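You operate a simulated robot arm through the tools that you are given. There is no shell and no other tool. Be economical: measure what you need, move in short steps, check, and stop when the job is done.

You are at the controls of a simulated two-armed robot. One attempt, no reset.

TASK
Put the purple glass block on the top of the packing table away on the top of the cooling rack. Take the blue battery and leave it on the teal plate. Fetch the big amber bead and set it on top of the brown block. Take the blue glass block and put it on the top of the cooling rack. Open the upper cupboard door, take the blue mug from the third shelf from the top of the tall cupboard and put it on the shelf of the stock table, then shut the door. Open the cream drawer, put the white tape roll in the inside of the cream drawer, then shut the drawer. Put the orange sponge on the top of the deep bench away on the top of the long bench. Take the brown pad and leave it on top of the white glass block. Switch the small panel switch on. Take the blue mandrel and leave it on top of the green paperweight. Pick up the green mandrel with one hand, pass it to the other hand and put it on the top of the deep bench. Do these in any order. Set down upright: blue battery, blue glass block, blue mug, brown pad.

The check looks at the end state, three seconds after you hand in, the way a careful person would. Anything else that was tipped, shoved, dropped, spilled or broken makes it a failure.

THE ROBOT
Two 7-joint arms with two-finger grippers on one trunk, on a base that drives. Base frame: it is fixed to the floor where the robot stands at the start and does not move with it; the origin is under the middle of the robot, x ahead of it, y to its left, z up. Lengths are in cm, angles in degrees, forces in N, time in s.
The left shoulder is at the start at [6, 17.9, 110.2], the right one opposite. With the tool pointing down near the work surface each hand reaches from about 10 to 30 cm from the robot's upright axis, wherever it stands, measured 20 degrees to its own side. Places, roughly: big amber bead (4x4x3 cm) [60, 70, 90]; blue battery (6x5x8 cm) [60, 60, 40]; blue glass block (4x4x5 cm) [70, 70, 90]; blue mandrel (3x3x13 cm) [-310, -90, 100]; blue mug (11x8x9 cm) [-90, 60, 110]; brown block (6x5x6 cm) [50, 80, 90]; brown pad (4x4x5 cm) [-190, 20, 90]; cream drawer [60, -40, 70]; green mandrel (3x3x13 cm) [-310, -100, 100]; green paperweight (6x6x6 cm) [-250, 10, 90]; inside of the cream drawer [70, -40, 70]; orange sponge (5x7x4 cm) [-140, 20, 90]; purple glass block (6x5x4 cm) [50, -10, 90]; shelf of the stock table [70, -160, 40]; small panel switch [-260, 40, 90]; teal plate (10x10x1 cm) [60, 40, 40]; top of the cooling rack [-150, -160, 90]; top of the deep bench [-210, 50, 80]; top of the long bench [-330, -140, 80]; upper cupboard door [-100, 50, 150]; white glass block (5x5x5 cm) [-140, -150, 90]; white tape roll (6x6x3 cm) [-140, 50, 90]. Payload 1.96 kg a hand.
The tool frame of a hand sits at the grasp point between the pads (the TCP): z along the fingers, y along the line on which they close. The tips reach 2 cm beyond it. The gripper opens to 7.2 cm. The gripper's body begins 3.8 cm behind the TCP.
Orientation is told as [roll, pitch, yaw] about the base's x, y, z axes, in that order, counted from this pose: with the fingers straight down and closing along the base's y, the tool's x points along the base's -x, its y along +y and its z along -z.

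THE INTERFACE
- The arms move only by the tool arm_command. It takes "left_plan", "right_plan" or both (then of equal length, played together; a hand with none holds still); each is a list of rows, each a list of 6 numbers: the shift along the base's x, y, z in units of 50 mm (1.0 is 50 mm), then the turn, a rotation vector about the base's x, y, z in units of 4 degrees (1.0 is 4 degrees). In form: [[x, y, z, wx, wy, wz], ...]. A call has 1 to 10 rows; each row shifts and turns the commanded pose from where the row before left it. "left_fingers" and "right_fingers" are, for a hand that has rows, the finger opening in cm, from 0 to 7.2, set as the call begins (left out, the last holds). A call with a number of a shift or a turn outside -1 to 1 is refused whole. A row lasts 0.2 s, in which the tool goes at most 5 cm and 8.6 degrees; a call with a longer step from one row to the next is refused whole, and so is a gripper value outside its range. A pose out of reach is approached as far as the arm can. The call stops where the force on the tool passes 40 N (or 10 N more than at its start, if that is more) or the arm is blocked; 0.2 s more then pass. The fingers move at their own pace (about 15.3 cm/s each) and stop on an object; they squeeze with about 38 N. The grip force told is the motor's: it shows also when the fingers shut on nothing. Time passes only in rows, and 0.2 s behind the last, so rows that do not move let the fingers close. The reply holds the time, the measured pose of the TCP, the force on the tool along the base axes, the opening and the grip force, in the units named above and with some noise, with the torque about the TCP (base axes, N m) and any sound that the robot's microphone picked up.
- Cameras (640 x 400 px; columns grow to the right, rows downward): "scene" is now at [-0.95, -2.59, 162.86]; the picture's right is [-0.43, -0.90, 0.00], its down [-0.84, 0.40, -0.36] and it looks along [0.33, -0.15, -0.93] (base axes); focal length 214 px, centre (320, 200). "left" rides on the left gripper at [7.1, -1.9, -8.2] in its tool frame; the picture's right is [0.26, 0.97, 0.00], its down [-0.67, 0.18, -0.72] and it looks along [-0.69, 0.19, 0.70] (tool axes); focal length 280 px, centre (320, 200). "right" rides on the right gripper at [7.1, 1.9, -8.2] in its tool frame; the picture's right is [-0.26, 0.97, 0.00], its down [-0.67, -0.18, -0.72] and it looks along [-0.69, -0.19, 0.70] (tool axes); focal length 280 px, centre (320, 200). There is no depth. A picture from a camera that has moved, and an enlarged one, comes with that camera's place and axes in the base frame and with its lens.
- get_image(camera): a new picture of that camera. It takes no simulated time.
- move_column(by): slides the trunk up (or, below 0, down) by that many cm; the arms and the scene camera ride with it, the base frame stays. It gives what a move gives, with no picture.
- base_move(legs): drives the robot by 1 to 6 legs, each [ahead, left, turn to the left] in cm, cm and degrees, along the robot's own axes; the way and the turn of a leg run together, so that a leg with both is an arc; at most 150 cm and 180 degrees a leg. The arms and the cameras ride along, it lands a little off, and it stops where it bumps. It gives what a move gives.
- turn_head(pan, tilt): turns the head with the scene camera to pan (to the left, within 86 degrees either way) and tilt (down, from -29 to 69), counted from straight ahead of the robot. It gives what a move gives.
- close_up(camera, box): a new picture of the part [left, top, right, bottom] of that camera's present view, enlarged. It takes no simulated time.
- job_done(): hands the job in; it is judged then, once.

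Work in short steps. Places have to be worked out from the pictures, the camera data and where the tool is seen: move nearer, look again, correct. Check each grasp and each placing, and mend what went wrong. You have 588 turns and 370 pictures in all, those below and enlarged ones among them. Open the grippers and draw the arms clear of the work before you hand the job in, unless the task says otherwise; then end with one line.

The tools are called after "Request:" as name(argument=value, ...) on one line, values as JSON. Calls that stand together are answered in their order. arm_command: Moves the arms, as the interface text tells. Its arguments: {"type":"object","properties":{"left_plan":{"type":"array","items":{"type":"array","items":{"type":"number"}}},"left_fingers":{"type":"number"},"right_plan":{"type":"array","items":{"type":"array","items":{"type":"number"}}},"right_fingers":{"type":"number"}},"required":[]} The other tools are called the same way: move_column (by) slides the trunk up or down; base_move (legs) drives the base; turn_head (pan, tilt) turns the head that bears the scene camera; get_image (camera) takes a picture; close_up (camera, box) takes an enlarged picture of a part of a camera's view; job_done () hands the job in.

At the start:

```text
time_s: 0.0
left_position: [26.39, 39.28, 143.91]
left_orientation: [-0.1, -0.1, 0.0]
left_wrist_force: [-0.7, 0.1, 0.3]
left_torque: [0.0, 0.0, -0.04]
left_gripper_width: 7.21
left_grip_force: 0.2
right_position: [34.01, 0.22, 99.98]
right_orientation: [0.2, -0.1, 0.0]
right_wrist_force: [-0.5, -0.9, 0.9]
right_torque: [-0.03, -0.03, 0.0]
right_gripper_width: 7.19
right_grip_force: 0.1
trunk travel left (down, up): [-74.8, 24.2]
robot x, y, heading: [0.07, -0.17, 0.0]
head pan, tilt: [-25.3, 68.8]
```

scene: 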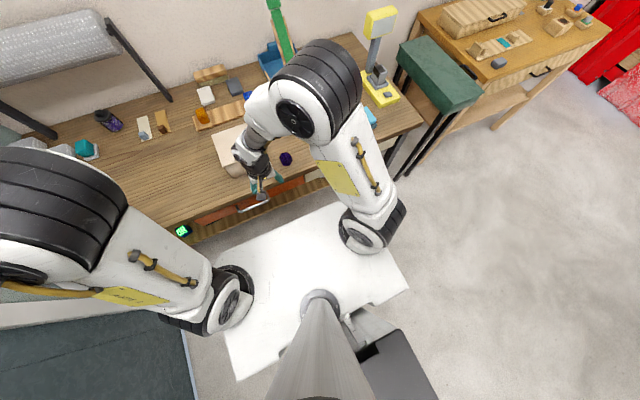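
right: 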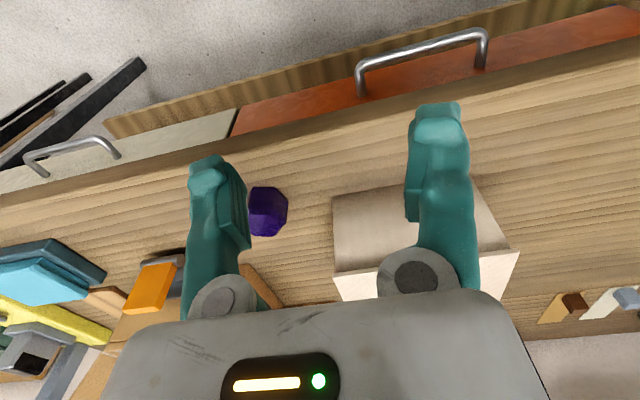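
left: 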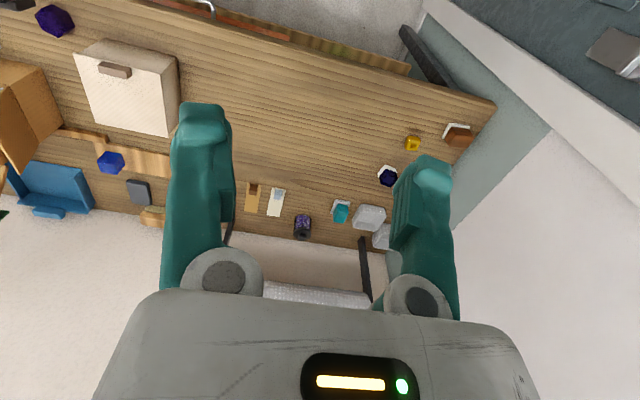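

I'll begin by surveying the surroundings with the head, starting left-ahead.

Request:
turn_head(pan=45, tilt=40)

Request:
get_image(camera="scene")

```text
time_s: 1.4
left_position: [26.37, 39.37, 143.92]
left_orientation: [0.0, 0.0, 0.0]
left_wrist_force: [-0.5, 0.6, 0.3]
left_torque: [0.02, -0.01, -0.02]
left_gripper_width: 7.2
left_grip_force: 0.0
right_position: [33.95, 0.25, 99.97]
right_orientation: [0.1, 0.1, 0.1]
right_wrist_force: [1.1, -0.2, -0.7]
right_torque: [0.04, -0.01, -0.01]
right_gripper_width: 7.21
right_grip_force: 0.0
trunk travel left (down, up): [-74.8, 24.2]
robot x, y, heading: [0.17, 0.1, -0.1]
head pan, tilt: [45.0, 40.0]
```

```text
366 pictures are left
camera scene: at [0.01, 5.79, 166.47], right [0.71, -0.71, 0.0], down [-0.46, -0.45, -0.77], along [0.54, 0.54, -0.64], focal length 214 px, centre (320, 200)
```

scene: 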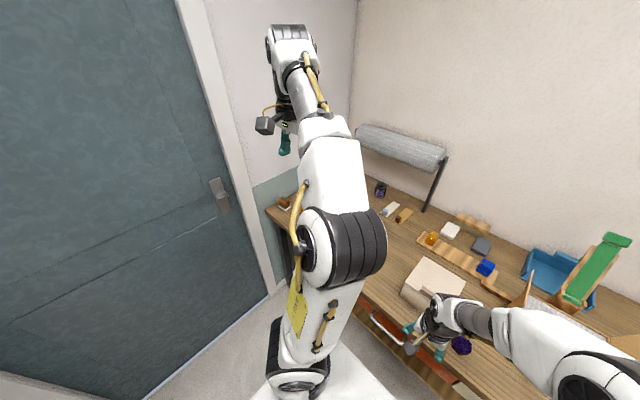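

Now the right side.

Request:
turn_head(pan=-60, tilt=25)

Request:
get_image(camera="scene")

```text
time_s: 3.2
left_position: [26.41, 39.34, 143.93]
left_orientation: [0.0, 0.0, 0.1]
left_wrist_force: [-0.4, -0.5, 0.4]
left_torque: [-0.02, 0.0, 0.04]
left_gripper_width: 7.22
left_grip_force: 0.1
right_position: [33.88, 0.34, 99.95]
right_orientation: [0.0, 0.0, 0.0]
right_wrist_force: [0.1, 0.7, 0.1]
right_torque: [0.03, 0.03, 0.0]
right_gripper_width: 7.19
right_grip_force: 0.1
trunk travel left (down, up): [-74.8, 24.2]
robot x, y, heading: [-0.02, 0.17, -0.0]
head pan, tilt: [-60.0, 25.0]
```

```text
365 pictures are left
camera scene: at [-1.39, -8.19, 168.8], right [-0.87, -0.5, 0.0], down [-0.21, 0.37, -0.91], along [0.45, -0.78, -0.42], focal length 214 px, centre (320, 200)
```

scene: 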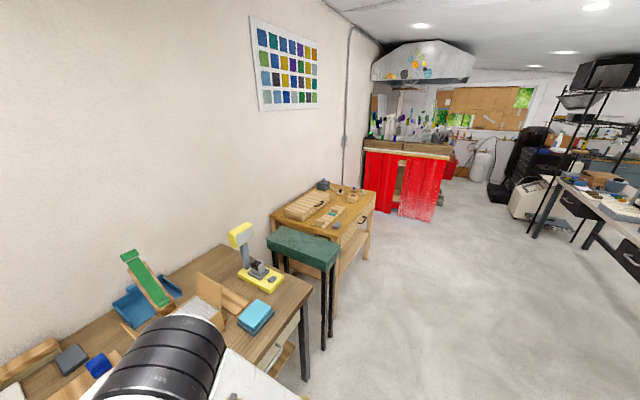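

I'll look straight down and ahead to see the robot's own base against the table edge.

Request:
turn_head(pan=0, tilt=69)

Request:
get_image(camera="scene")

```text
time_s: 4.5
left_position: [26.34, 39.4, 143.9]
left_orientation: [0.1, 0.0, 0.0]
left_wrist_force: [-0.1, 0.1, 0.3]
left_torque: [-0.05, 0.0, -0.01]
left_gripper_width: 7.23
left_grip_force: 0.0
right_position: [33.99, 0.3, 99.91]
right_orientation: [0.0, 0.1, -0.1]
right_wrist_force: [-0.2, 0.5, -0.4]
right_torque: [0.03, -0.03, 0.01]
right_gripper_width: 7.2
right_grip_force: 0.0
trunk travel left (down, up): [-74.8, 24.2]
robot x, y, heading: [-0.27, 0.18, -0.1]
head pan, tilt: [0.0, 68.8]
```

```text
364 pictures are left
camera scene: at [-0.41, -0.22, 162.86], right [0.0, -1.0, 0.0], down [-0.93, 0.0, -0.36], along [0.36, 0.0, -0.93], focal length 214 px, centre (320, 200)
```

scene: 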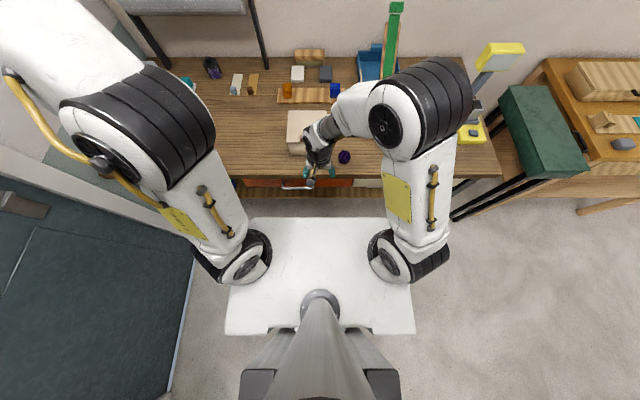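

The white plate is the torso, front near x≈18. I'll test the reach: raise the right hand, then extend forward.

Request:
arm_command(right_plan=[[0, 0, 1, 0, 0, 0], [0, 0, 1, 0, 0, 0], [1, -1, 0, 0, 0, 0], [1, -1, 0, 0, 0, 0], [1, 0, 0, 0, 0, 0], [1, 0, 0, 0, 0, 0], [1, 0, 0, 0, 0, 0], [1, 0, 0, 0, 0, 0]])

```text
refused: row 3 steps farther than a row can; nothing moved
```

Request:
arm_command(right_plan=[[0, 0, 1, 0, 0, 0], [0, 0, 1, 0, 0, 0], [0.6, -0.7, 0, 0, 0, 0], [0.6, -0.7, 0, 0, 0, 0], [1, 0, 0, 0, 0, 0], [1, 0, 0, 0, 0, 0], [1, 0, 0, 0, 0, 0], [1, 0, 0, 0, 0, 0]])

```text
time_s: 6.3
left_position: [26.55, 39.38, 143.99]
left_orientation: [0.0, 0.0, 0.0]
left_wrist_force: [-0.6, -0.3, -0.8]
left_torque: [0.01, 0.0, 0.05]
left_gripper_width: 7.18
left_grip_force: 0.0
right_position: [45.02, -6.56, 110.08]
right_orientation: [0.0, 0.1, 0.0]
right_wrist_force: [0.1, 0.2, 0.6]
right_torque: [-0.01, 0.04, 0.01]
right_gripper_width: 7.19
right_grip_force: 0.1
right hand out of reach, approached as far as the arm can: row 6, 7, 8
trunk travel left (down, up): [-74.8, 24.2]
robot x, y, heading: [-0.25, 0.15, 0.1]
head pan, tilt: [0.0, 68.8]
```

Request:
get_image(camera="right")

Request:
get_image(camera="scene")

```text
363 pictures are left
camera right: at [38.02, -4.72, 118.34], right [0.26, 0.97, 0.0], down [0.68, -0.18, 0.71], along [0.69, -0.19, -0.7], focal length 280 px, centre (320, 200)
```

right: 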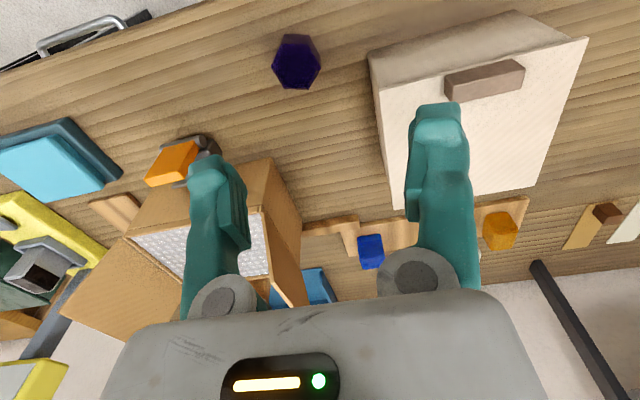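

```text
362 pictures are left
camera scene: at [-0.33, -0.18, 162.86], right [0.0, -1.0, 0.0], down [-0.93, 0.0, -0.36], along [0.36, 0.0, -0.93], focal length 214 px, centre (320, 200)
```

scene: 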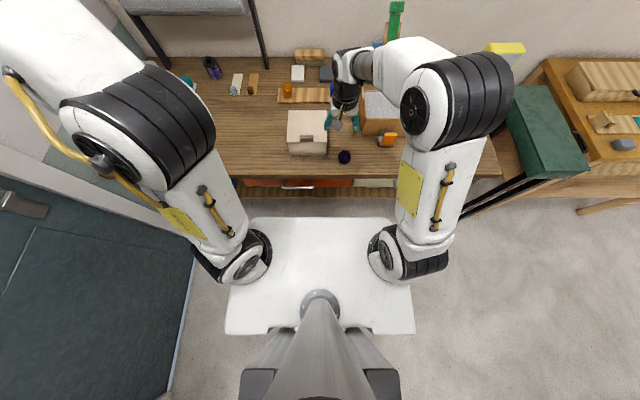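

Reach is about 40 cm ahead of the shoulder. I'll tuck both hands in and drive to the left end of the table for the bead, brown block and blue block.

Request:
arm_command(left_plan=[[0, -0.9, -0.3, 0, 0, 0], [0, -0.9, -0.3, 0, 0, 0], [0, -0.9, -0.3, 0, 0, 0], [0, -0.7, -0.5, 0, 0, 0], [0, 0, -0.9, 0, 0, 0], [0, 0, -0.9, 0, 0, 0], [0, 0, -0.6, 0, 0, 0]], right_plan=[[-0.6, -0.6, 0.4, 0, 0, 0], [-0.6, -0.6, 0.4, 0, 0, 0], [-0.6, -0.4, 0.2, 0, 0, 0], [-0.6, -0.4, 0, 0, 0, 0], [-0.6, -0.4, 0, 0, 0, 0], [-0.6, 0, 0, 0, 0, 0], [0, 0, 0, 0, 0, 0]])

Request:
base_move(legs=[[0, 50, 0]])

Request:
get_image(camera="scene")

Request:
get_image(camera="left")

```text
time_s: 7.9
left_position: [26.31, 22.35, 124.75]
left_orientation: [0.0, 0.0, -0.1]
left_wrist_force: [0.0, -0.7, 0.1]
left_torque: [-0.05, 0.01, 0.02]
left_gripper_width: 7.19
left_grip_force: 0.0
right_position: [28.61, -18.83, 113.02]
right_orientation: [0.0, 0.2, -0.1]
right_wrist_force: [-0.6, 0.6, 0.1]
right_torque: [0.05, 0.02, -0.01]
right_gripper_width: 7.21
right_grip_force: 0.1
right hand out of reach, approached as far as the arm can: row 2, 3, 5, 6
trunk travel left (down, up): [-74.8, 24.2]
robot x, y, heading: [0.18, -0.19, 0.2]
head pan, tilt: [0.0, 68.8]
```

```text
time_s: 10.9
left_position: [26.4, 71.84, 124.88]
left_orientation: [0.0, 0.1, -0.1]
left_wrist_force: [0.1, -0.1, -0.3]
left_torque: [0.02, 0.03, -0.01]
left_gripper_width: 7.22
left_grip_force: 0.1
right_position: [28.71, 30.77, 113.12]
right_orientation: [0.2, 0.0, -0.1]
right_wrist_force: [-0.1, -1.1, -0.3]
right_torque: [-0.01, -0.04, -0.02]
right_gripper_width: 7.2
right_grip_force: 0.0
trunk travel left (down, up): [-74.8, 24.2]
robot x, y, heading: [0.17, 49.28, -0.2]
head pan, tilt: [0.0, 68.8]
```

```text
361 pictures are left
camera scene: at [-0.4, 49.25, 162.86], right [0.0, -1.0, 0.0], down [-0.93, 0.0, -0.36], along [0.36, 0.0, -0.93], focal length 214 px, centre (320, 200)
```

scene: 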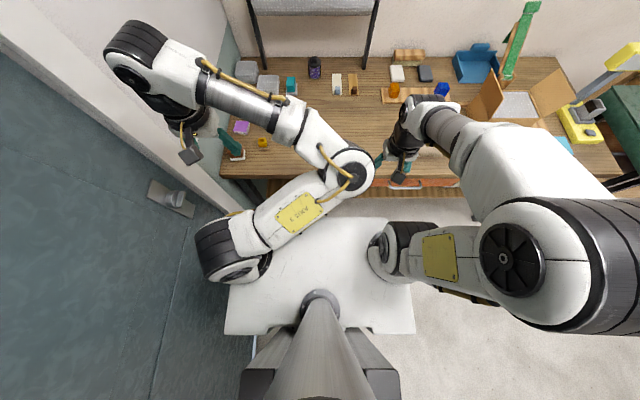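

```text
360 pictures are left
camera left: at [19.38, 69.93, 133.1], right [-0.26, 0.97, 0.0], down [0.67, 0.18, 0.72], along [0.69, 0.19, -0.7], focal length 280 px, centre (320, 200)
```

left: 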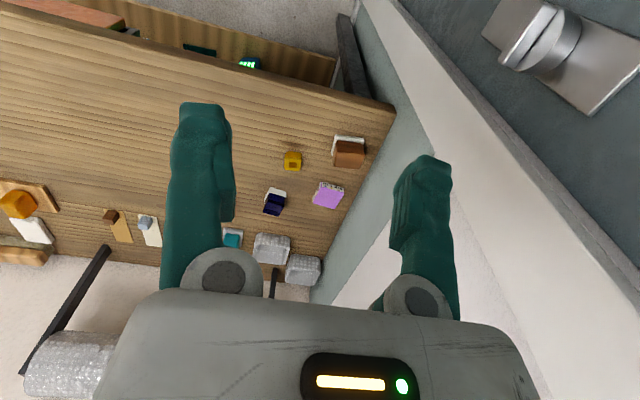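

Bead ≈[54.5,73.7], brown block ≈[47,83], blue block ≈[65,72]. Drive ahead 18 cm.

Request:
base_move(legs=[[18, 0, 0]])

Request:
get_image(camera="left")

Request:
get_image(camera="scene")

```text
time_s: 12.4
left_position: [44.32, 71.92, 124.94]
left_orientation: [0.0, 0.0, 0.1]
left_wrist_force: [-0.5, 0.5, 0.0]
left_torque: [-0.01, 0.03, -0.04]
left_gripper_width: 7.22
left_grip_force: 0.1
right_position: [46.53, 30.78, 113.09]
right_orientation: [0.1, 0.0, 0.0]
right_wrist_force: [-0.1, 0.0, 0.0]
right_torque: [0.01, -0.01, -0.04]
right_gripper_width: 7.2
right_grip_force: 0.0
trunk travel left (down, up): [-74.8, 24.2]
robot x, y, heading: [18.28, 49.76, 0.1]
head pan, tilt: [0.0, 68.8]
```

```text
359 pictures are left
camera left: at [37.2, 69.98, 133.11], right [-0.26, 0.96, 0.0], down [0.67, 0.18, 0.72], along [0.69, 0.19, -0.7], focal length 280 px, centre (320, 200)
```

left: 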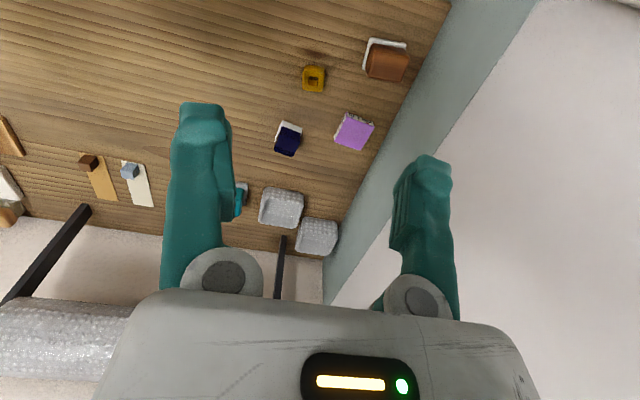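

```text
358 pictures are left
camera scene: at [17.46, 49.26, 162.86], right [0.0, -1.0, 0.0], down [-0.93, 0.0, -0.36], along [0.36, 0.0, -0.93], focal length 214 px, centre (320, 200)
```

scene: 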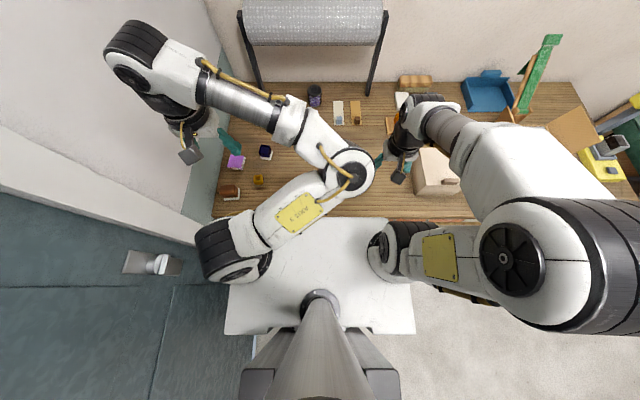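

Request:
close_up(camera="left", box=[240, 20, 440, 170])

```text
2.67 times, centred on (340, 95) of left
camera zoom: at [37.2, 69.98, 133.11], right [-0.26, 0.96, 0.0], down [0.67, 0.18, 0.72], along [0.69, 0.19, -0.7], focal length 748 px, centre (267, 480)
```

zoom: 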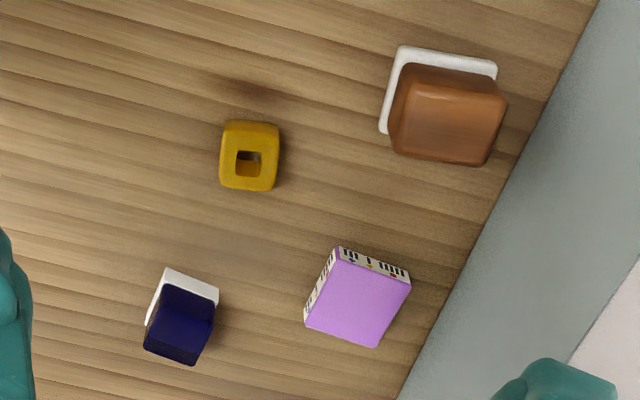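

Move the left hand above the bead to about z=100 and look again.

Request:
arm_command(left_plan=[[0.5, 0.1, -0.8, 0, 0, 0], [0.5, 0.1, -0.8, 0, 0, 0], [0.5, 0.1, -0.8, 0, 0, 0], [0.5, 0.1, -0.8, 0, 0, 0], [0.3, 0, -0.9, 0, 0, 0], [0, 0, -0.9, 0, 0, 0]])

Request:
get_image(camera="left")

Request:
get_image(camera="scene")

```text
time_s: 13.8
left_position: [55.83, 74.0, 99.68]
left_orientation: [0.0, 0.0, 0.1]
left_wrist_force: [0.1, 0.5, -0.1]
left_torque: [-0.03, 0.0, -0.02]
left_gripper_width: 7.21
left_grip_force: 0.1
right_position: [46.59, 30.98, 113.04]
right_orientation: [0.0, 0.0, 0.1]
right_wrist_force: [0.0, -0.3, -0.9]
right_torque: [0.02, 0.02, 0.02]
right_gripper_width: 7.19
right_grip_force: 0.1
trunk travel left (down, up): [-74.8, 24.2]
robot x, y, heading: [17.56, 49.23, 0.1]
head pan, tilt: [0.0, 68.8]
```

```text
356 pictures are left
camera left: at [48.7, 72.11, 108.0], right [-0.26, 0.96, 0.0], down [0.67, 0.18, 0.72], along [0.69, 0.19, -0.7], focal length 280 px, centre (320, 200)
```

left: 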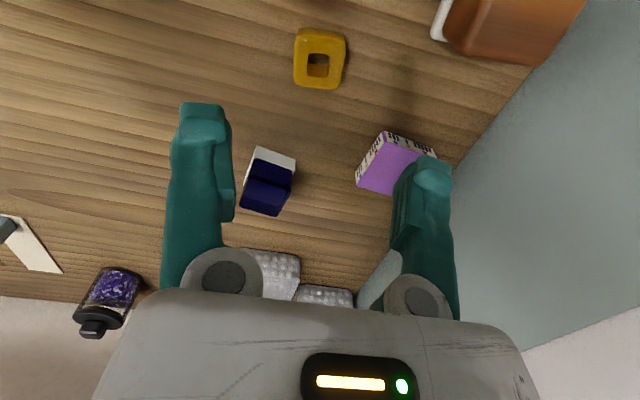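

```text
355 pictures are left
camera scene: at [17.53, 49.33, 162.86], right [0.0, -1.0, 0.0], down [-0.93, 0.0, -0.36], along [0.36, 0.0, -0.93], focal length 214 px, centre (320, 200)
```

scene: 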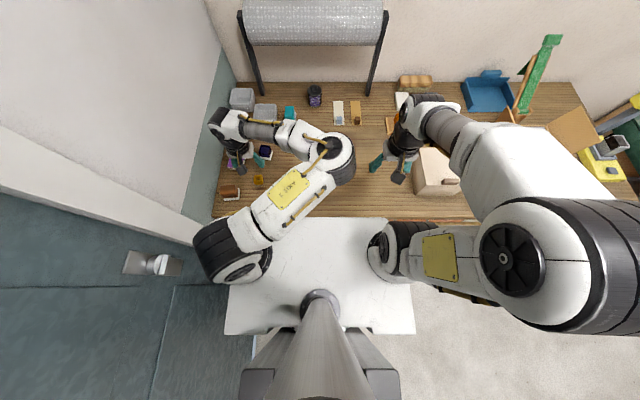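

Bead centre ≈[55.9,74.0], top ≈87.3; the hand is right above. Descend.

Request:
arm_command(left_plan=[[0, 0, -0.8, 0, 0, 0], [0, 0, -0.8, 0, 0, 0], [0, 0, -0.7, 0, 0, 0], [0, 0, -0.15, 0, 0, 0]])

Request:
get_image(camera="left")

```text
time_s: 14.8
left_position: [55.73, 74.08, 87.4]
left_orientation: [-0.1, 0.0, 0.1]
left_wrist_force: [1.3, 0.1, -0.6]
left_torque: [-0.03, 0.02, 0.01]
left_gripper_width: 7.17
left_grip_force: 0.0
right_position: [46.67, 30.78, 113.08]
right_orientation: [0.1, 0.0, 0.2]
right_wrist_force: [0.8, -0.3, -0.1]
right_torque: [-0.01, -0.01, -0.02]
right_gripper_width: 7.22
right_grip_force: 0.0
trunk travel left (down, up): [-74.8, 24.2]
robot x, y, heading: [17.76, 49.73, -0.2]
head pan, tilt: [0.0, 68.8]
```

```text
354 pictures are left
camera left: at [48.71, 72.09, 95.79], right [-0.26, 0.96, 0.0], down [0.67, 0.18, 0.72], along [0.69, 0.19, -0.7], focal length 280 px, centre (320, 200)
```

left: 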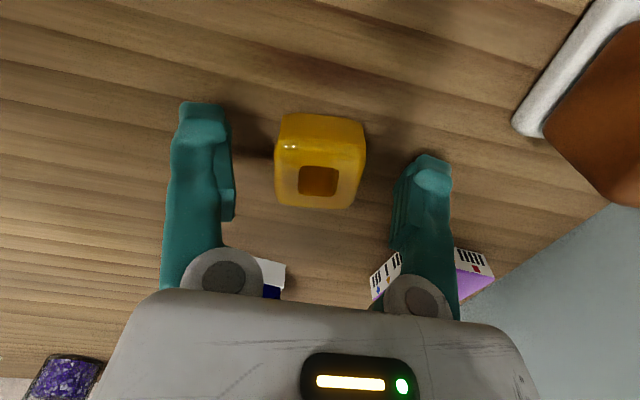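

Bead is centred, top at TCP height. Lower 0.9 cm, close, lift.

Request:
arm_command(left_plan=[[0, 0, -0.18, 0, 0, 0]])

Request:
arm_command(left_plan=[[0, 0, 0, 0, 0, 0], [0, 0, 0, 0, 0, 0], [0, 0, 0, 0, 0, 0]], left_fingers=2)

Request:
arm_command(left_plan=[[0, 0, 0.8, 0, 0, 0], [0, 0, 0.8, 0, 0, 0], [0, 0, 0.8, 0, 0, 0], [0, 0, 0, 0, 0, 0]])

Request:
get_image(camera="left")

```text
time_s: 15.2
left_position: [55.84, 74.0, 86.74]
left_orientation: [-0.1, -0.1, 0.1]
left_wrist_force: [0.7, 0.4, 0.9]
left_torque: [-0.06, -0.02, 0.04]
left_gripper_width: 7.2
left_grip_force: 0.2
right_position: [46.71, 30.78, 113.12]
right_orientation: [0.0, 0.0, 0.2]
right_wrist_force: [0.3, 0.8, -0.9]
right_torque: [0.03, 0.02, -0.01]
right_gripper_width: 7.2
right_grip_force: 0.2
trunk travel left (down, up): [-74.8, 24.2]
robot x, y, heading: [17.74, 49.33, 0.1]
head pan, tilt: [0.0, 68.8]
```

```text
time_s: 16.1
left_position: [55.86, 73.96, 87.03]
left_orientation: [0.1, -0.5, 0.0]
left_wrist_force: [-1.8, -5.4, 25.7]
left_torque: [-0.24, 0.09, 0.14]
left_gripper_width: 3.46
left_grip_force: 37.9
right_position: [46.43, 30.61, 113.2]
right_orientation: [0.0, -0.1, 0.1]
right_wrist_force: [-1.1, -0.1, -0.8]
right_torque: [0.0, 0.01, 0.01]
right_gripper_width: 7.23
right_grip_force: 0.0
trunk travel left (down, up): [-74.8, 24.2]
robot x, y, heading: [17.4, 49.85, 0.4]
head pan, tilt: [0.0, 68.8]
stopped in row 3 (left hand): the force on the tool passed its limit at 41 N (the readings are from after the stop); the commanded pose is now the measured one
```

```text
time_s: 17.1
left_position: [56.01, 73.95, 98.8]
left_orientation: [0.0, -0.1, -0.1]
left_wrist_force: [-0.7, 0.1, -0.9]
left_torque: [0.01, -0.04, -0.01]
left_gripper_width: 3.47
left_grip_force: 37.9
right_position: [46.62, 30.7, 112.95]
right_orientation: [0.1, 0.0, 0.0]
right_wrist_force: [0.2, -0.4, -1.0]
right_torque: [0.0, 0.01, 0.0]
right_gripper_width: 7.2
right_grip_force: 0.1
trunk travel left (down, up): [-74.8, 24.2]
robot x, y, heading: [18.23, 49.71, 0.1]
head pan, tilt: [0.0, 68.8]
```

```text
353 pictures are left
camera left: at [48.96, 72.05, 106.96], right [-0.26, 0.96, 0.0], down [0.67, 0.18, 0.72], along [0.69, 0.19, -0.7], focal length 280 px, centre (320, 200)
```

left: 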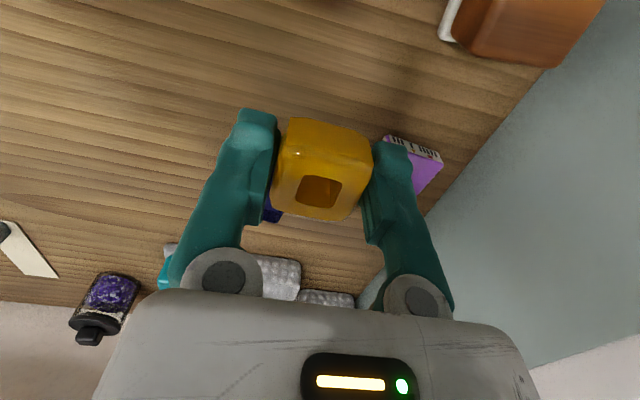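

Bead held. Move above the brown block, high, and look.

Request:
arm_command(left_plan=[[-0.5, 0.3, 0.8, 0, 0, 0], [-0.7, 0.5, 0.5, 0, 0, 0], [-0.7, 0.5, 0, 0, 0, 0], [-0.3, 0.3, 0, 0, 0, 0]])

Request:
get_image(camera="left")

Request:
get_image(camera="scene")

```text
time_s: 18.1
left_position: [45.07, 82.26, 105.27]
left_orientation: [-0.1, -0.2, 0.0]
left_wrist_force: [-0.3, 0.8, -0.3]
left_torque: [0.02, 0.02, -0.01]
left_gripper_width: 3.44
left_grip_force: 37.6
right_position: [46.56, 30.86, 112.98]
right_orientation: [0.0, -0.1, 0.1]
right_wrist_force: [0.3, 0.3, 0.2]
right_torque: [-0.03, 0.0, -0.02]
right_gripper_width: 7.19
right_grip_force: 0.1
trunk travel left (down, up): [-74.8, 24.2]
robot x, y, heading: [18.22, 49.4, 0.3]
head pan, tilt: [0.0, 68.8]
```

```text
352 pictures are left
camera left: at [37.92, 80.25, 113.59], right [-0.26, 0.96, 0.0], down [0.67, 0.18, 0.72], along [0.69, 0.19, -0.7], focal length 280 px, centre (320, 200)
```

left: 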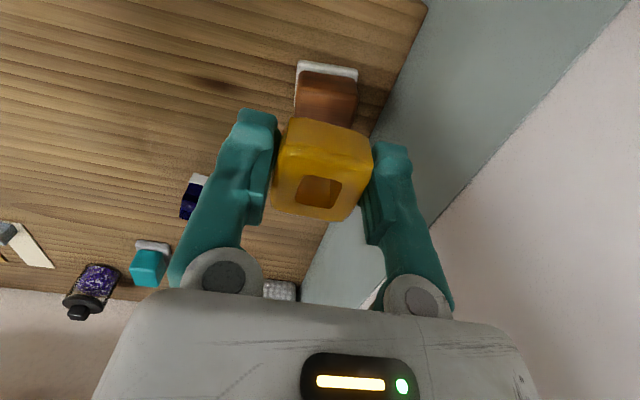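

```text
351 pictures are left
camera scene: at [17.48, 49.31, 162.86], right [0.0, -1.0, 0.0], down [-0.93, 0.0, -0.36], along [0.36, 0.0, -0.93], focal length 214 px, centre (320, 200)
```

scene: 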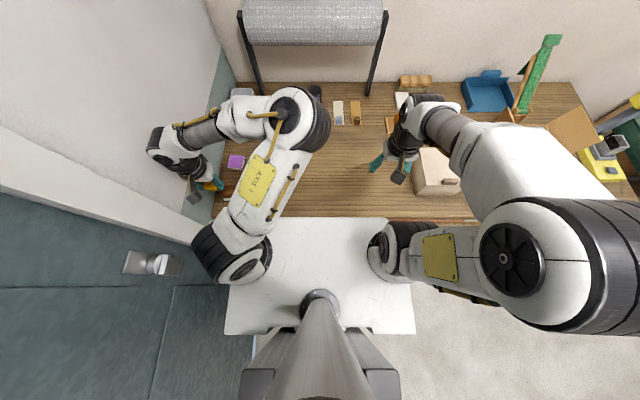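

Request:
close_up(camera="left", box=[270, 40, 400, 140])

```text
4.00 times, centred on (335, 90) of left
camera zoom: at [37.92, 80.25, 113.59], right [-0.26, 0.96, 0.0], down [0.67, 0.18, 0.72], along [0.69, 0.19, -0.7], focal length 1122 px, centre (260, 640)
```

zoom: 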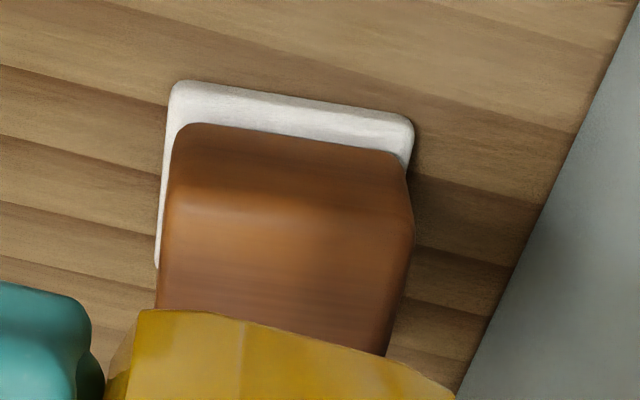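

Request:
arm_command(left_plan=[[0.5, 0.16, 0, 0, 0, 0], [0.53, 0.16, 0, 0, 0, 0]])

Request:
close_up(camera="left", box=[240, 0, 400, 125])

```text
time_s: 18.6
left_position: [50.29, 83.81, 105.36]
left_orientation: [-0.1, -0.1, 0.0]
left_wrist_force: [0.5, -0.8, -0.6]
left_torque: [0.02, 0.03, 0.0]
left_gripper_width: 3.43
left_grip_force: 38.0
right_position: [46.7, 30.83, 113.23]
right_orientation: [0.0, 0.1, 0.1]
right_wrist_force: [0.3, -0.2, 0.4]
right_torque: [-0.02, 0.0, -0.02]
right_gripper_width: 7.19
right_grip_force: 0.1
trunk travel left (down, up): [-74.8, 24.2]
robot x, y, heading: [17.77, 49.5, 0.2]
head pan, tilt: [0.0, 68.8]
```

```text
3.20 times, centred on (320, 62) of left
camera zoom: at [43.17, 81.9, 113.63], right [-0.26, 0.96, 0.0], down [0.67, 0.18, 0.72], along [0.69, 0.19, -0.7], focal length 897 px, centre (320, 640)
```

zoom: 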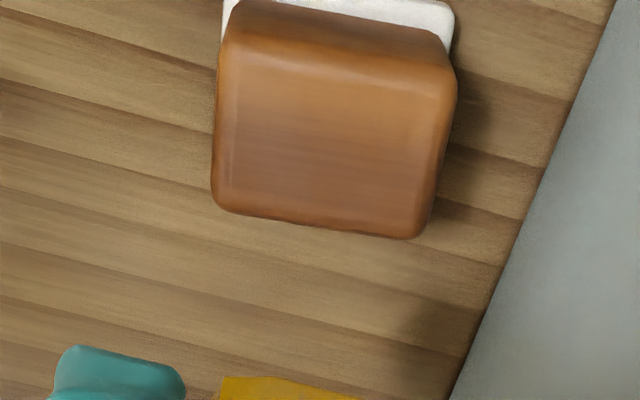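

Block top centre ≈[49.8,84.0]. Descend in stages, watching force.

Request:
arm_command(left_plan=[[-0.1, 0.04, -0.8, 0, 0, 0], [0, 0, -0.8, 0, 0, 0], [0, 0, -0.6, 0, 0, 0], [0, 0, 0, 0, 0, 0]])

Request:
get_image(camera="left")

```text
time_s: 19.6
left_position: [49.68, 83.79, 94.33]
left_orientation: [0.1, -0.3, 0.0]
left_wrist_force: [-0.7, -0.1, -0.3]
left_torque: [-0.01, -0.01, -0.01]
left_gripper_width: 3.45
left_grip_force: 37.6
right_position: [46.64, 30.83, 113.08]
right_orientation: [0.1, 0.0, 0.1]
right_wrist_force: [0.6, 0.2, 0.0]
right_torque: [-0.06, 0.03, 0.02]
right_gripper_width: 7.19
right_grip_force: 0.1
trunk travel left (down, up): [-74.8, 24.2]
robot x, y, heading: [17.87, 49.3, 0.4]
head pan, tilt: [0.0, 68.8]
```

```text
348 pictures are left
camera left: at [42.6, 81.91, 102.53], right [-0.26, 0.96, 0.0], down [0.67, 0.18, 0.72], along [0.69, 0.19, -0.7], focal length 280 px, centre (320, 200)
```

left: 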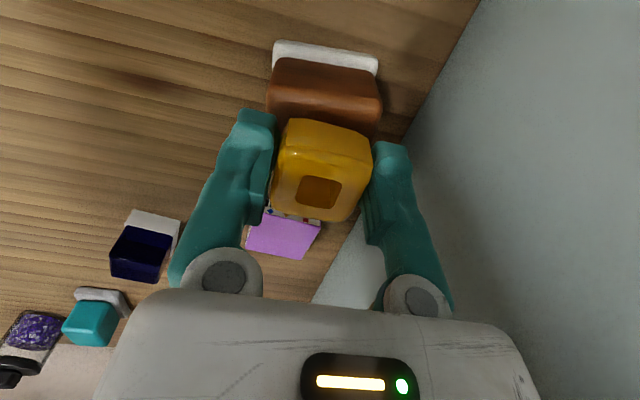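

Request:
arm_command(left_plan=[[0, 0, -0.1, 0, 0, 0], [0, 0, -0.06, 0, 0, 0], [0, 0, 0, 0, 0, 0]])

Request:
close_up(camera="left", box=[240, 30, 420, 230])

```text
time_s: 20.4
left_position: [49.75, 83.83, 93.46]
left_orientation: [-0.1, -0.2, -0.1]
left_wrist_force: [0.0, 0.3, -0.7]
left_torque: [0.03, -0.01, 0.01]
left_gripper_width: 3.43
left_grip_force: 38.0
right_position: [46.67, 30.75, 113.13]
right_orientation: [0.1, 0.1, 0.1]
right_wrist_force: [0.2, -1.1, -0.1]
right_torque: [-0.04, 0.0, 0.0]
right_gripper_width: 7.2
right_grip_force: 0.1
trunk travel left (down, up): [-74.8, 24.2]
robot x, y, heading: [17.94, 49.39, 0.3]
head pan, tilt: [0.0, 68.8]
```

```text
2.00 times, centred on (330, 130) of left
camera zoom: at [42.59, 81.88, 101.75], right [-0.26, 0.96, 0.0], down [0.67, 0.18, 0.72], along [0.69, 0.19, -0.7], focal length 561 px, centre (300, 340)
```

zoom: 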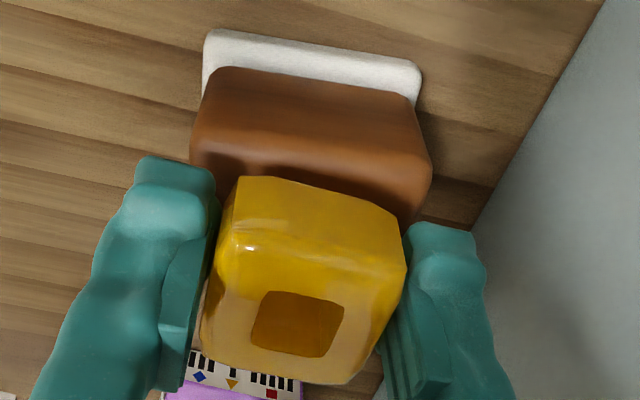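

Request:
arm_command(left_plan=[[0, 0, -0.06, 0, 0, 0], [0, 0, -0.04, 0, 0, 0], [0, 0, 0, 0, 0, 0]])

```text
time_s: 21.2
left_position: [49.69, 83.88, 93.02]
left_orientation: [0.0, -0.2, 0.0]
left_wrist_force: [0.3, -0.4, -0.3]
left_torque: [-0.06, -0.03, -0.01]
left_gripper_width: 3.44
left_grip_force: 38.4
right_position: [46.67, 30.84, 112.99]
right_orientation: [0.0, 0.0, 0.1]
right_wrist_force: [0.4, 0.7, 0.3]
right_torque: [0.01, 0.0, 0.01]
right_gripper_width: 7.21
right_grip_force: 0.1
trunk travel left (down, up): [-74.8, 24.2]
robot x, y, heading: [17.94, 49.41, -0.1]
head pan, tilt: [0.0, 68.8]
```

Request:
arm_command(left_plan=[[0, 0, -0.06, 0, 0, 0], [0, 0, -0.04, 0, 0, 0], [0, 0, 0, 0, 0, 0]])

Request:
close_up(camera="left", box=[240, 30, 420, 230])

```text
time_s: 22.1
left_position: [49.72, 83.79, 92.59]
left_orientation: [0.0, -0.2, 0.0]
left_wrist_force: [-0.4, 0.0, -0.8]
left_torque: [-0.01, -0.01, -0.04]
left_gripper_width: 3.43
left_grip_force: 38.0
right_position: [46.61, 30.71, 113.09]
right_orientation: [0.1, -0.1, 0.2]
right_wrist_force: [-0.5, -0.1, -0.5]
right_torque: [0.0, 0.0, 0.0]
right_gripper_width: 7.21
right_grip_force: 0.1
trunk travel left (down, up): [-74.8, 24.2]
robot x, y, heading: [17.97, 49.35, -0.1]
head pan, tilt: [0.0, 68.8]
```

```text
2.00 times, centred on (330, 130) of left
camera zoom: at [42.57, 81.83, 100.73], right [-0.26, 0.96, 0.0], down [0.67, 0.18, 0.72], along [0.69, 0.19, -0.7], focal length 561 px, centre (300, 340)
```

zoom: 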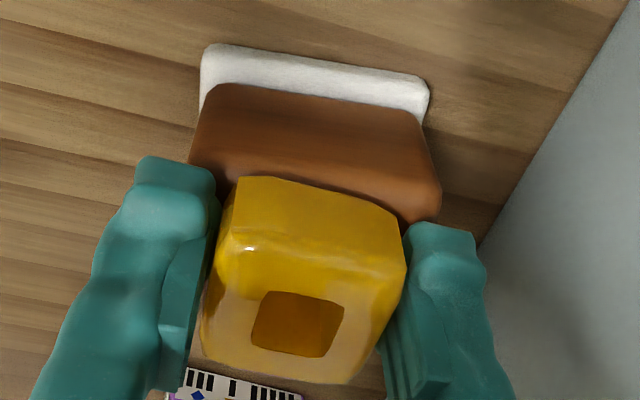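

Request:
arm_command(left_plan=[[0, 0, -0.06, 0, 0, 0], [0, 0, -0.06, 0, 0, 0], [0, 0, 0, 0, 0, 0]])

Request:
close_up(camera="left", box=[240, 30, 420, 230])

```text
time_s: 22.6
left_position: [49.63, 83.85, 92.54]
left_orientation: [0.3, -0.7, 0.1]
left_wrist_force: [-4.6, -2.8, 29.5]
left_torque: [-0.47, 0.14, -0.11]
left_gripper_width: 3.44
left_grip_force: 37.9
right_position: [46.37, 30.54, 113.16]
right_orientation: [0.2, 0.0, 0.2]
right_wrist_force: [-0.1, 1.0, 0.5]
right_torque: [0.02, -0.02, -0.01]
right_gripper_width: 7.18
right_grip_force: 0.0
trunk travel left (down, up): [-74.8, 24.2]
robot x, y, heading: [17.69, 49.2, 0.1]
head pan, tilt: [0.0, 68.8]
stopped in row 2 (left hand): the force on the tool passed its limit at 48 N (the readings are from after the stop); the commanded pose is now the measured one
```

```text
2.00 times, centred on (330, 130) of left
camera zoom: at [42.48, 81.77, 100.61], right [-0.26, 0.96, 0.0], down [0.67, 0.18, 0.72], along [0.7, 0.19, -0.69], focal length 561 px, centre (300, 340)
```

zoom: 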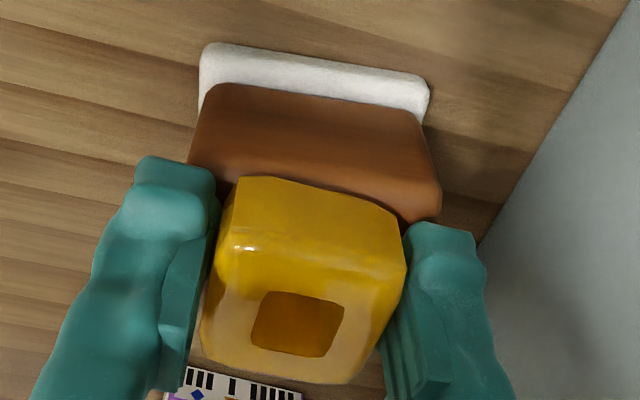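

Contact. Raise 0.1 cm and release.

Request:
arm_command(left_plan=[[0, 0, 0.02, 0, 0, 0], [0, 0, 0, 0, 0, 0], [0, 0, 0, 0, 0, 0]], left_fingers=5.5)

Request:
arm_command(left_plan=[[0, 0, 0.5, 0, 0, 0], [0, 0, 0.8, 0, 0, 0], [0, 0, 0.8, 0, 0, 0], [0, 0, 0.5, 0, 0, 0]])

Request:
get_image(camera="left")

```text
time_s: 23.4
left_position: [49.73, 83.85, 92.41]
left_orientation: [0.2, -0.5, -0.1]
left_wrist_force: [-0.4, 0.0, 15.4]
left_torque: [-0.55, 0.03, -0.03]
left_gripper_width: 5.65
left_grip_force: 0.6
right_position: [46.39, 30.62, 113.13]
right_orientation: [0.1, 0.0, 0.1]
right_wrist_force: [1.0, 0.1, 0.5]
right_torque: [0.0, -0.01, -0.03]
right_gripper_width: 7.19
right_grip_force: 0.1
trunk travel left (down, up): [-74.8, 24.2]
robot x, y, heading: [18.06, 49.14, -0.0]
head pan, tilt: [0.0, 68.8]
```

```text
time_s: 24.4
left_position: [49.74, 83.72, 105.51]
left_orientation: [0.1, -0.4, 0.1]
left_wrist_force: [0.2, 1.4, -0.6]
left_torque: [-0.01, -0.03, 0.0]
left_gripper_width: 5.52
left_grip_force: 0.1
right_position: [46.63, 30.75, 112.95]
right_orientation: [0.1, -0.1, 0.2]
right_wrist_force: [-0.1, -0.3, -0.1]
right_torque: [0.0, -0.01, -0.01]
right_gripper_width: 7.21
right_grip_force: 0.0
trunk travel left (down, up): [-74.8, 24.2]
robot x, y, heading: [17.8, 49.28, -0.1]
head pan, tilt: [0.0, 68.8]
```

```text
344 pictures are left
camera left: at [42.71, 81.8, 113.69], right [-0.26, 0.96, 0.0], down [0.67, 0.18, 0.72], along [0.7, 0.19, -0.69], focal length 280 px, centre (320, 200)
```

left: 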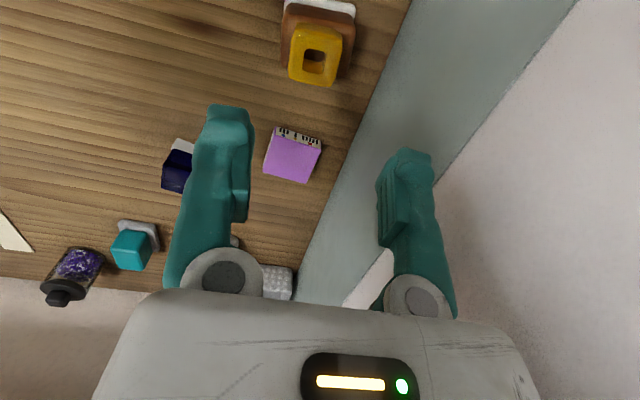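

Bead sits on the block. Now back away, lower the trunk and look at the lower shelf for the battery and teal plate.

Request:
arm_command(left_plan=[[-0.4, -0.6, 0.5, 0, 0, 0], [-0.4, -0.6, 0, 0, 0, 0], [-0.4, -0.6, 0, 0, 0, 0]], left_fingers=7.2)

Request:
base_move(legs=[[-45, 0, 0]])

Request:
turn_head(pan=0, tilt=50)

Request:
get_image(camera="scene")

```text
time_s: 25.2
left_position: [45.23, 75.37, 108.3]
left_orientation: [0.2, -0.4, 0.1]
left_wrist_force: [0.0, -1.1, -0.1]
left_torque: [0.0, 0.03, -0.01]
left_gripper_width: 7.2
left_grip_force: 0.1
left hand out of reach, approached as far as the arm can: row 3
right_position: [46.64, 30.73, 113.03]
right_orientation: [0.1, 0.0, 0.0]
right_wrist_force: [0.5, 0.0, -0.1]
right_torque: [0.02, -0.01, -0.01]
right_gripper_width: 7.23
right_grip_force: 0.1
trunk travel left (down, up): [-74.8, 24.2]
robot x, y, heading: [17.8, 49.49, 0.0]
head pan, tilt: [0.0, 68.8]
```

```text
time_s: 27.9
left_position: [1.15, 75.47, 108.21]
left_orientation: [0.2, -0.5, -0.1]
left_wrist_force: [-0.9, -0.1, 0.9]
left_torque: [0.02, 0.01, 0.03]
left_gripper_width: 7.2
left_grip_force: 0.1
right_position: [2.22, 30.74, 113.02]
right_orientation: [0.1, 0.0, -0.1]
right_wrist_force: [0.0, 1.0, 0.0]
right_torque: [-0.02, -0.03, -0.04]
right_gripper_width: 7.19
right_grip_force: 0.1
trunk travel left (down, up): [-74.8, 24.2]
robot x, y, heading: [-26.53, 49.5, -0.5]
head pan, tilt: [0.0, 68.8]
```

```text
time_s: 28.7
left_position: [1.12, 75.41, 108.28]
left_orientation: [0.2, -0.4, -0.1]
left_wrist_force: [0.3, -0.1, -0.2]
left_torque: [0.02, 0.02, 0.01]
left_gripper_width: 7.21
left_grip_force: 0.1
right_position: [2.25, 30.72, 112.97]
right_orientation: [0.1, 0.0, -0.1]
right_wrist_force: [-1.0, 0.9, -0.4]
right_torque: [0.01, 0.01, 0.01]
right_gripper_width: 7.21
right_grip_force: 0.0
trunk travel left (down, up): [-74.8, 24.2]
robot x, y, heading: [-26.52, 49.39, -0.3]
head pan, tilt: [0.0, 50.0]
```

```text
343 pictures are left
camera scene: at [-24.66, 49.29, 165.05], right [0.0, -1.0, 0.0], down [-0.77, 0.0, -0.64], along [0.64, 0.0, -0.77], focal length 214 px, centre (320, 200)
```

scene: 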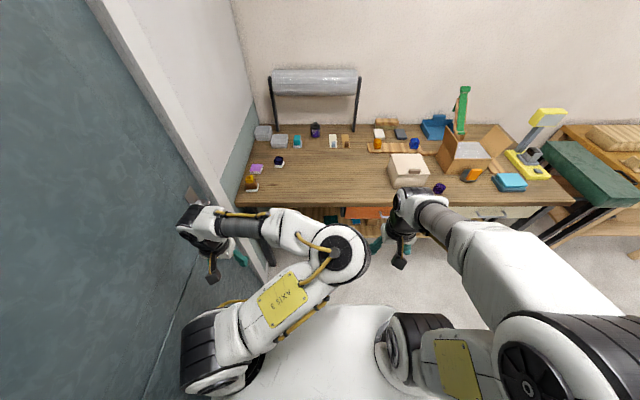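

Request:
move_column(by=-50)

Request:
turn_head(pan=0, tilt=45)

Request:
get_image(camera="scene")

Request:
get_image(camera="left")

```text
refused: -50 is not a number from -40 to 40
```

```text
time_s: 29.4
left_position: [1.08, 75.27, 108.16]
left_orientation: [0.3, -0.4, -0.2]
left_wrist_force: [-0.2, -0.1, 0.2]
left_torque: [0.02, 0.01, 0.0]
left_gripper_width: 7.2
left_grip_force: 0.0
right_position: [2.33, 30.66, 113.04]
right_orientation: [0.0, -0.1, -0.1]
right_wrist_force: [-0.8, 0.7, -0.2]
right_torque: [-0.05, -0.01, -0.02]
right_gripper_width: 7.21
right_grip_force: 0.1
trunk travel left (down, up): [-74.8, 24.2]
robot x, y, heading: [-25.97, 49.77, -0.4]
head pan, tilt: [0.0, 45.0]
```

```text
342 pictures are left
camera scene: at [-24.22, 49.29, 165.74], right [0.0, -1.0, 0.0], down [-0.71, 0.0, -0.71], along [0.71, 0.0, -0.71], focal length 214 px, centre (320, 200)
```

scene: 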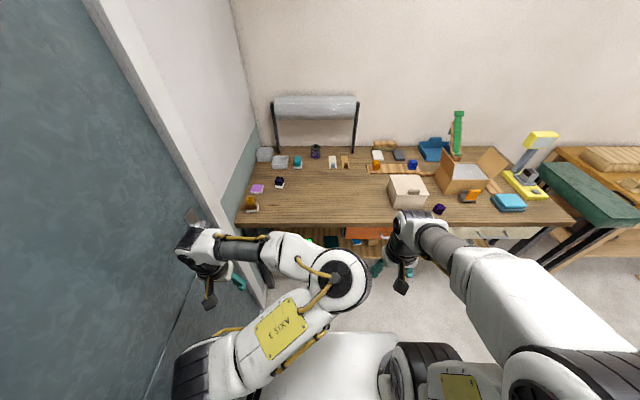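

```text
341 pictures are left
camera left: at [-5.99, 73.45, 116.39], right [-0.26, 0.97, 0.0], down [0.67, 0.18, 0.72], along [0.7, 0.19, -0.69], focal length 280 px, centre (320, 200)
```

left: 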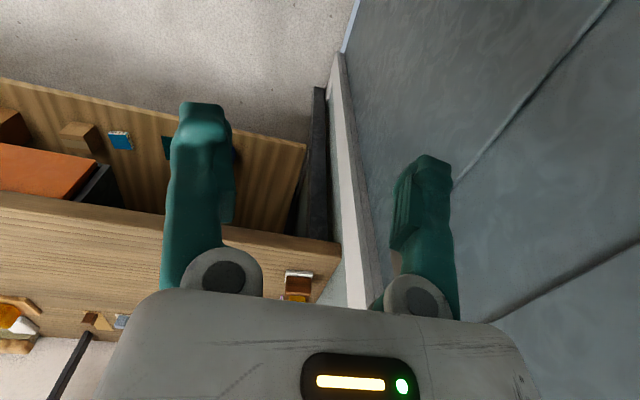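

Request:
move_column(by=-40)

Request:
turn_head(pan=0, tilt=40)

Request:
get_image(camera="scene")

Request:
get_image(camera="left")

```text
time_s: 33.2
left_position: [1.15, 75.42, 68.09]
left_orientation: [0.2, -0.4, -0.2]
left_wrist_force: [-0.1, 0.1, 0.4]
left_torque: [-0.01, 0.0, -0.03]
left_gripper_width: 7.18
left_grip_force: 0.0
right_position: [2.22, 30.75, 73.05]
right_orientation: [0.1, 0.0, -0.1]
right_wrist_force: [-0.1, 0.1, 1.0]
right_torque: [-0.05, -0.04, 0.02]
right_gripper_width: 7.18
right_grip_force: 0.1
trunk travel left (down, up): [-34.8, 64.2]
robot x, y, heading: [-26.46, 49.35, -0.4]
head pan, tilt: [0.0, 45.0]
```

```text
time_s: 33.8
left_position: [1.02, 75.37, 68.3]
left_orientation: [0.2, -0.5, -0.1]
left_wrist_force: [-0.3, -0.9, 0.2]
left_torque: [0.01, -0.03, 0.0]
left_gripper_width: 7.21
left_grip_force: 0.1
right_position: [2.24, 30.7, 73.09]
right_orientation: [0.1, 0.0, -0.3]
right_wrist_force: [0.1, 0.4, 0.1]
right_torque: [-0.01, 0.02, -0.02]
right_gripper_width: 7.19
right_grip_force: 0.0
trunk travel left (down, up): [-34.8, 64.2]
robot x, y, heading: [-26.37, 49.4, -0.1]
head pan, tilt: [0.0, 40.0]
```

```text
340 pictures are left
camera scene: at [-23.87, 49.29, 126.47], right [0.0, -1.0, 0.0], down [-0.64, 0.0, -0.77], along [0.77, 0.0, -0.64], focal length 214 px, centre (320, 200)
```

scene: 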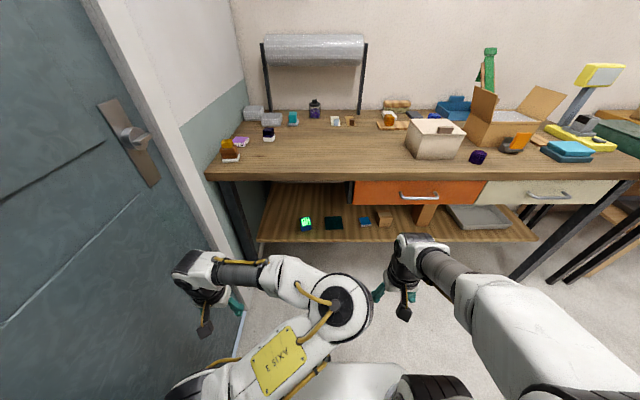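

```text
339 pictures are left
camera left: at [-6.0, 73.45, 76.39], right [-0.26, 0.97, 0.0], down [0.67, 0.18, 0.72], along [0.7, 0.19, -0.69], focal length 280 px, centre (320, 200)
```

left: 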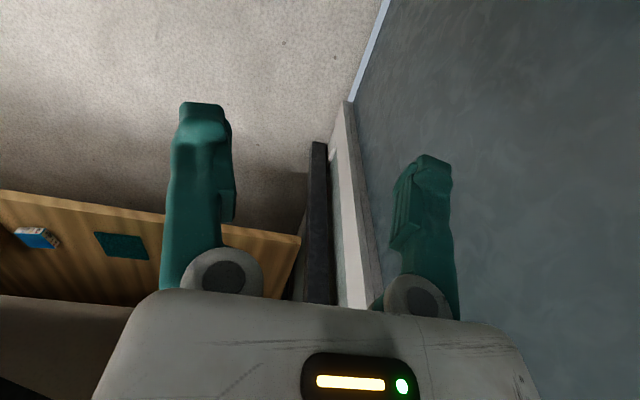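

Request:
close_up(camera="scene", box=[250, 180, 410, 260])

```text
4.00 times, centred on (330, 220) of scene
camera zoom: at [-23.87, 49.29, 126.47], right [0.0, -1.0, 0.0], down [-0.64, 0.0, -0.77], along [0.77, 0.0, -0.64], focal length 858 px, centre (280, 120)
```

zoom: 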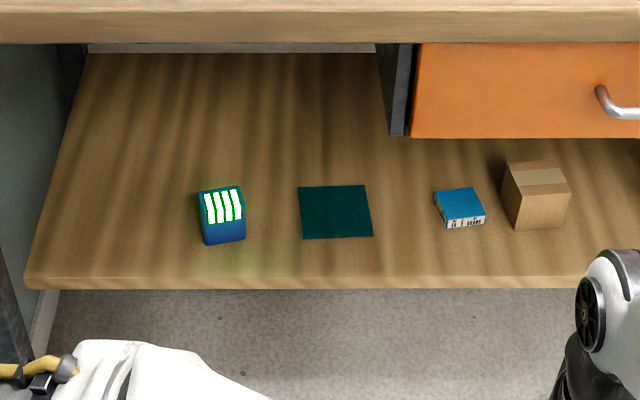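

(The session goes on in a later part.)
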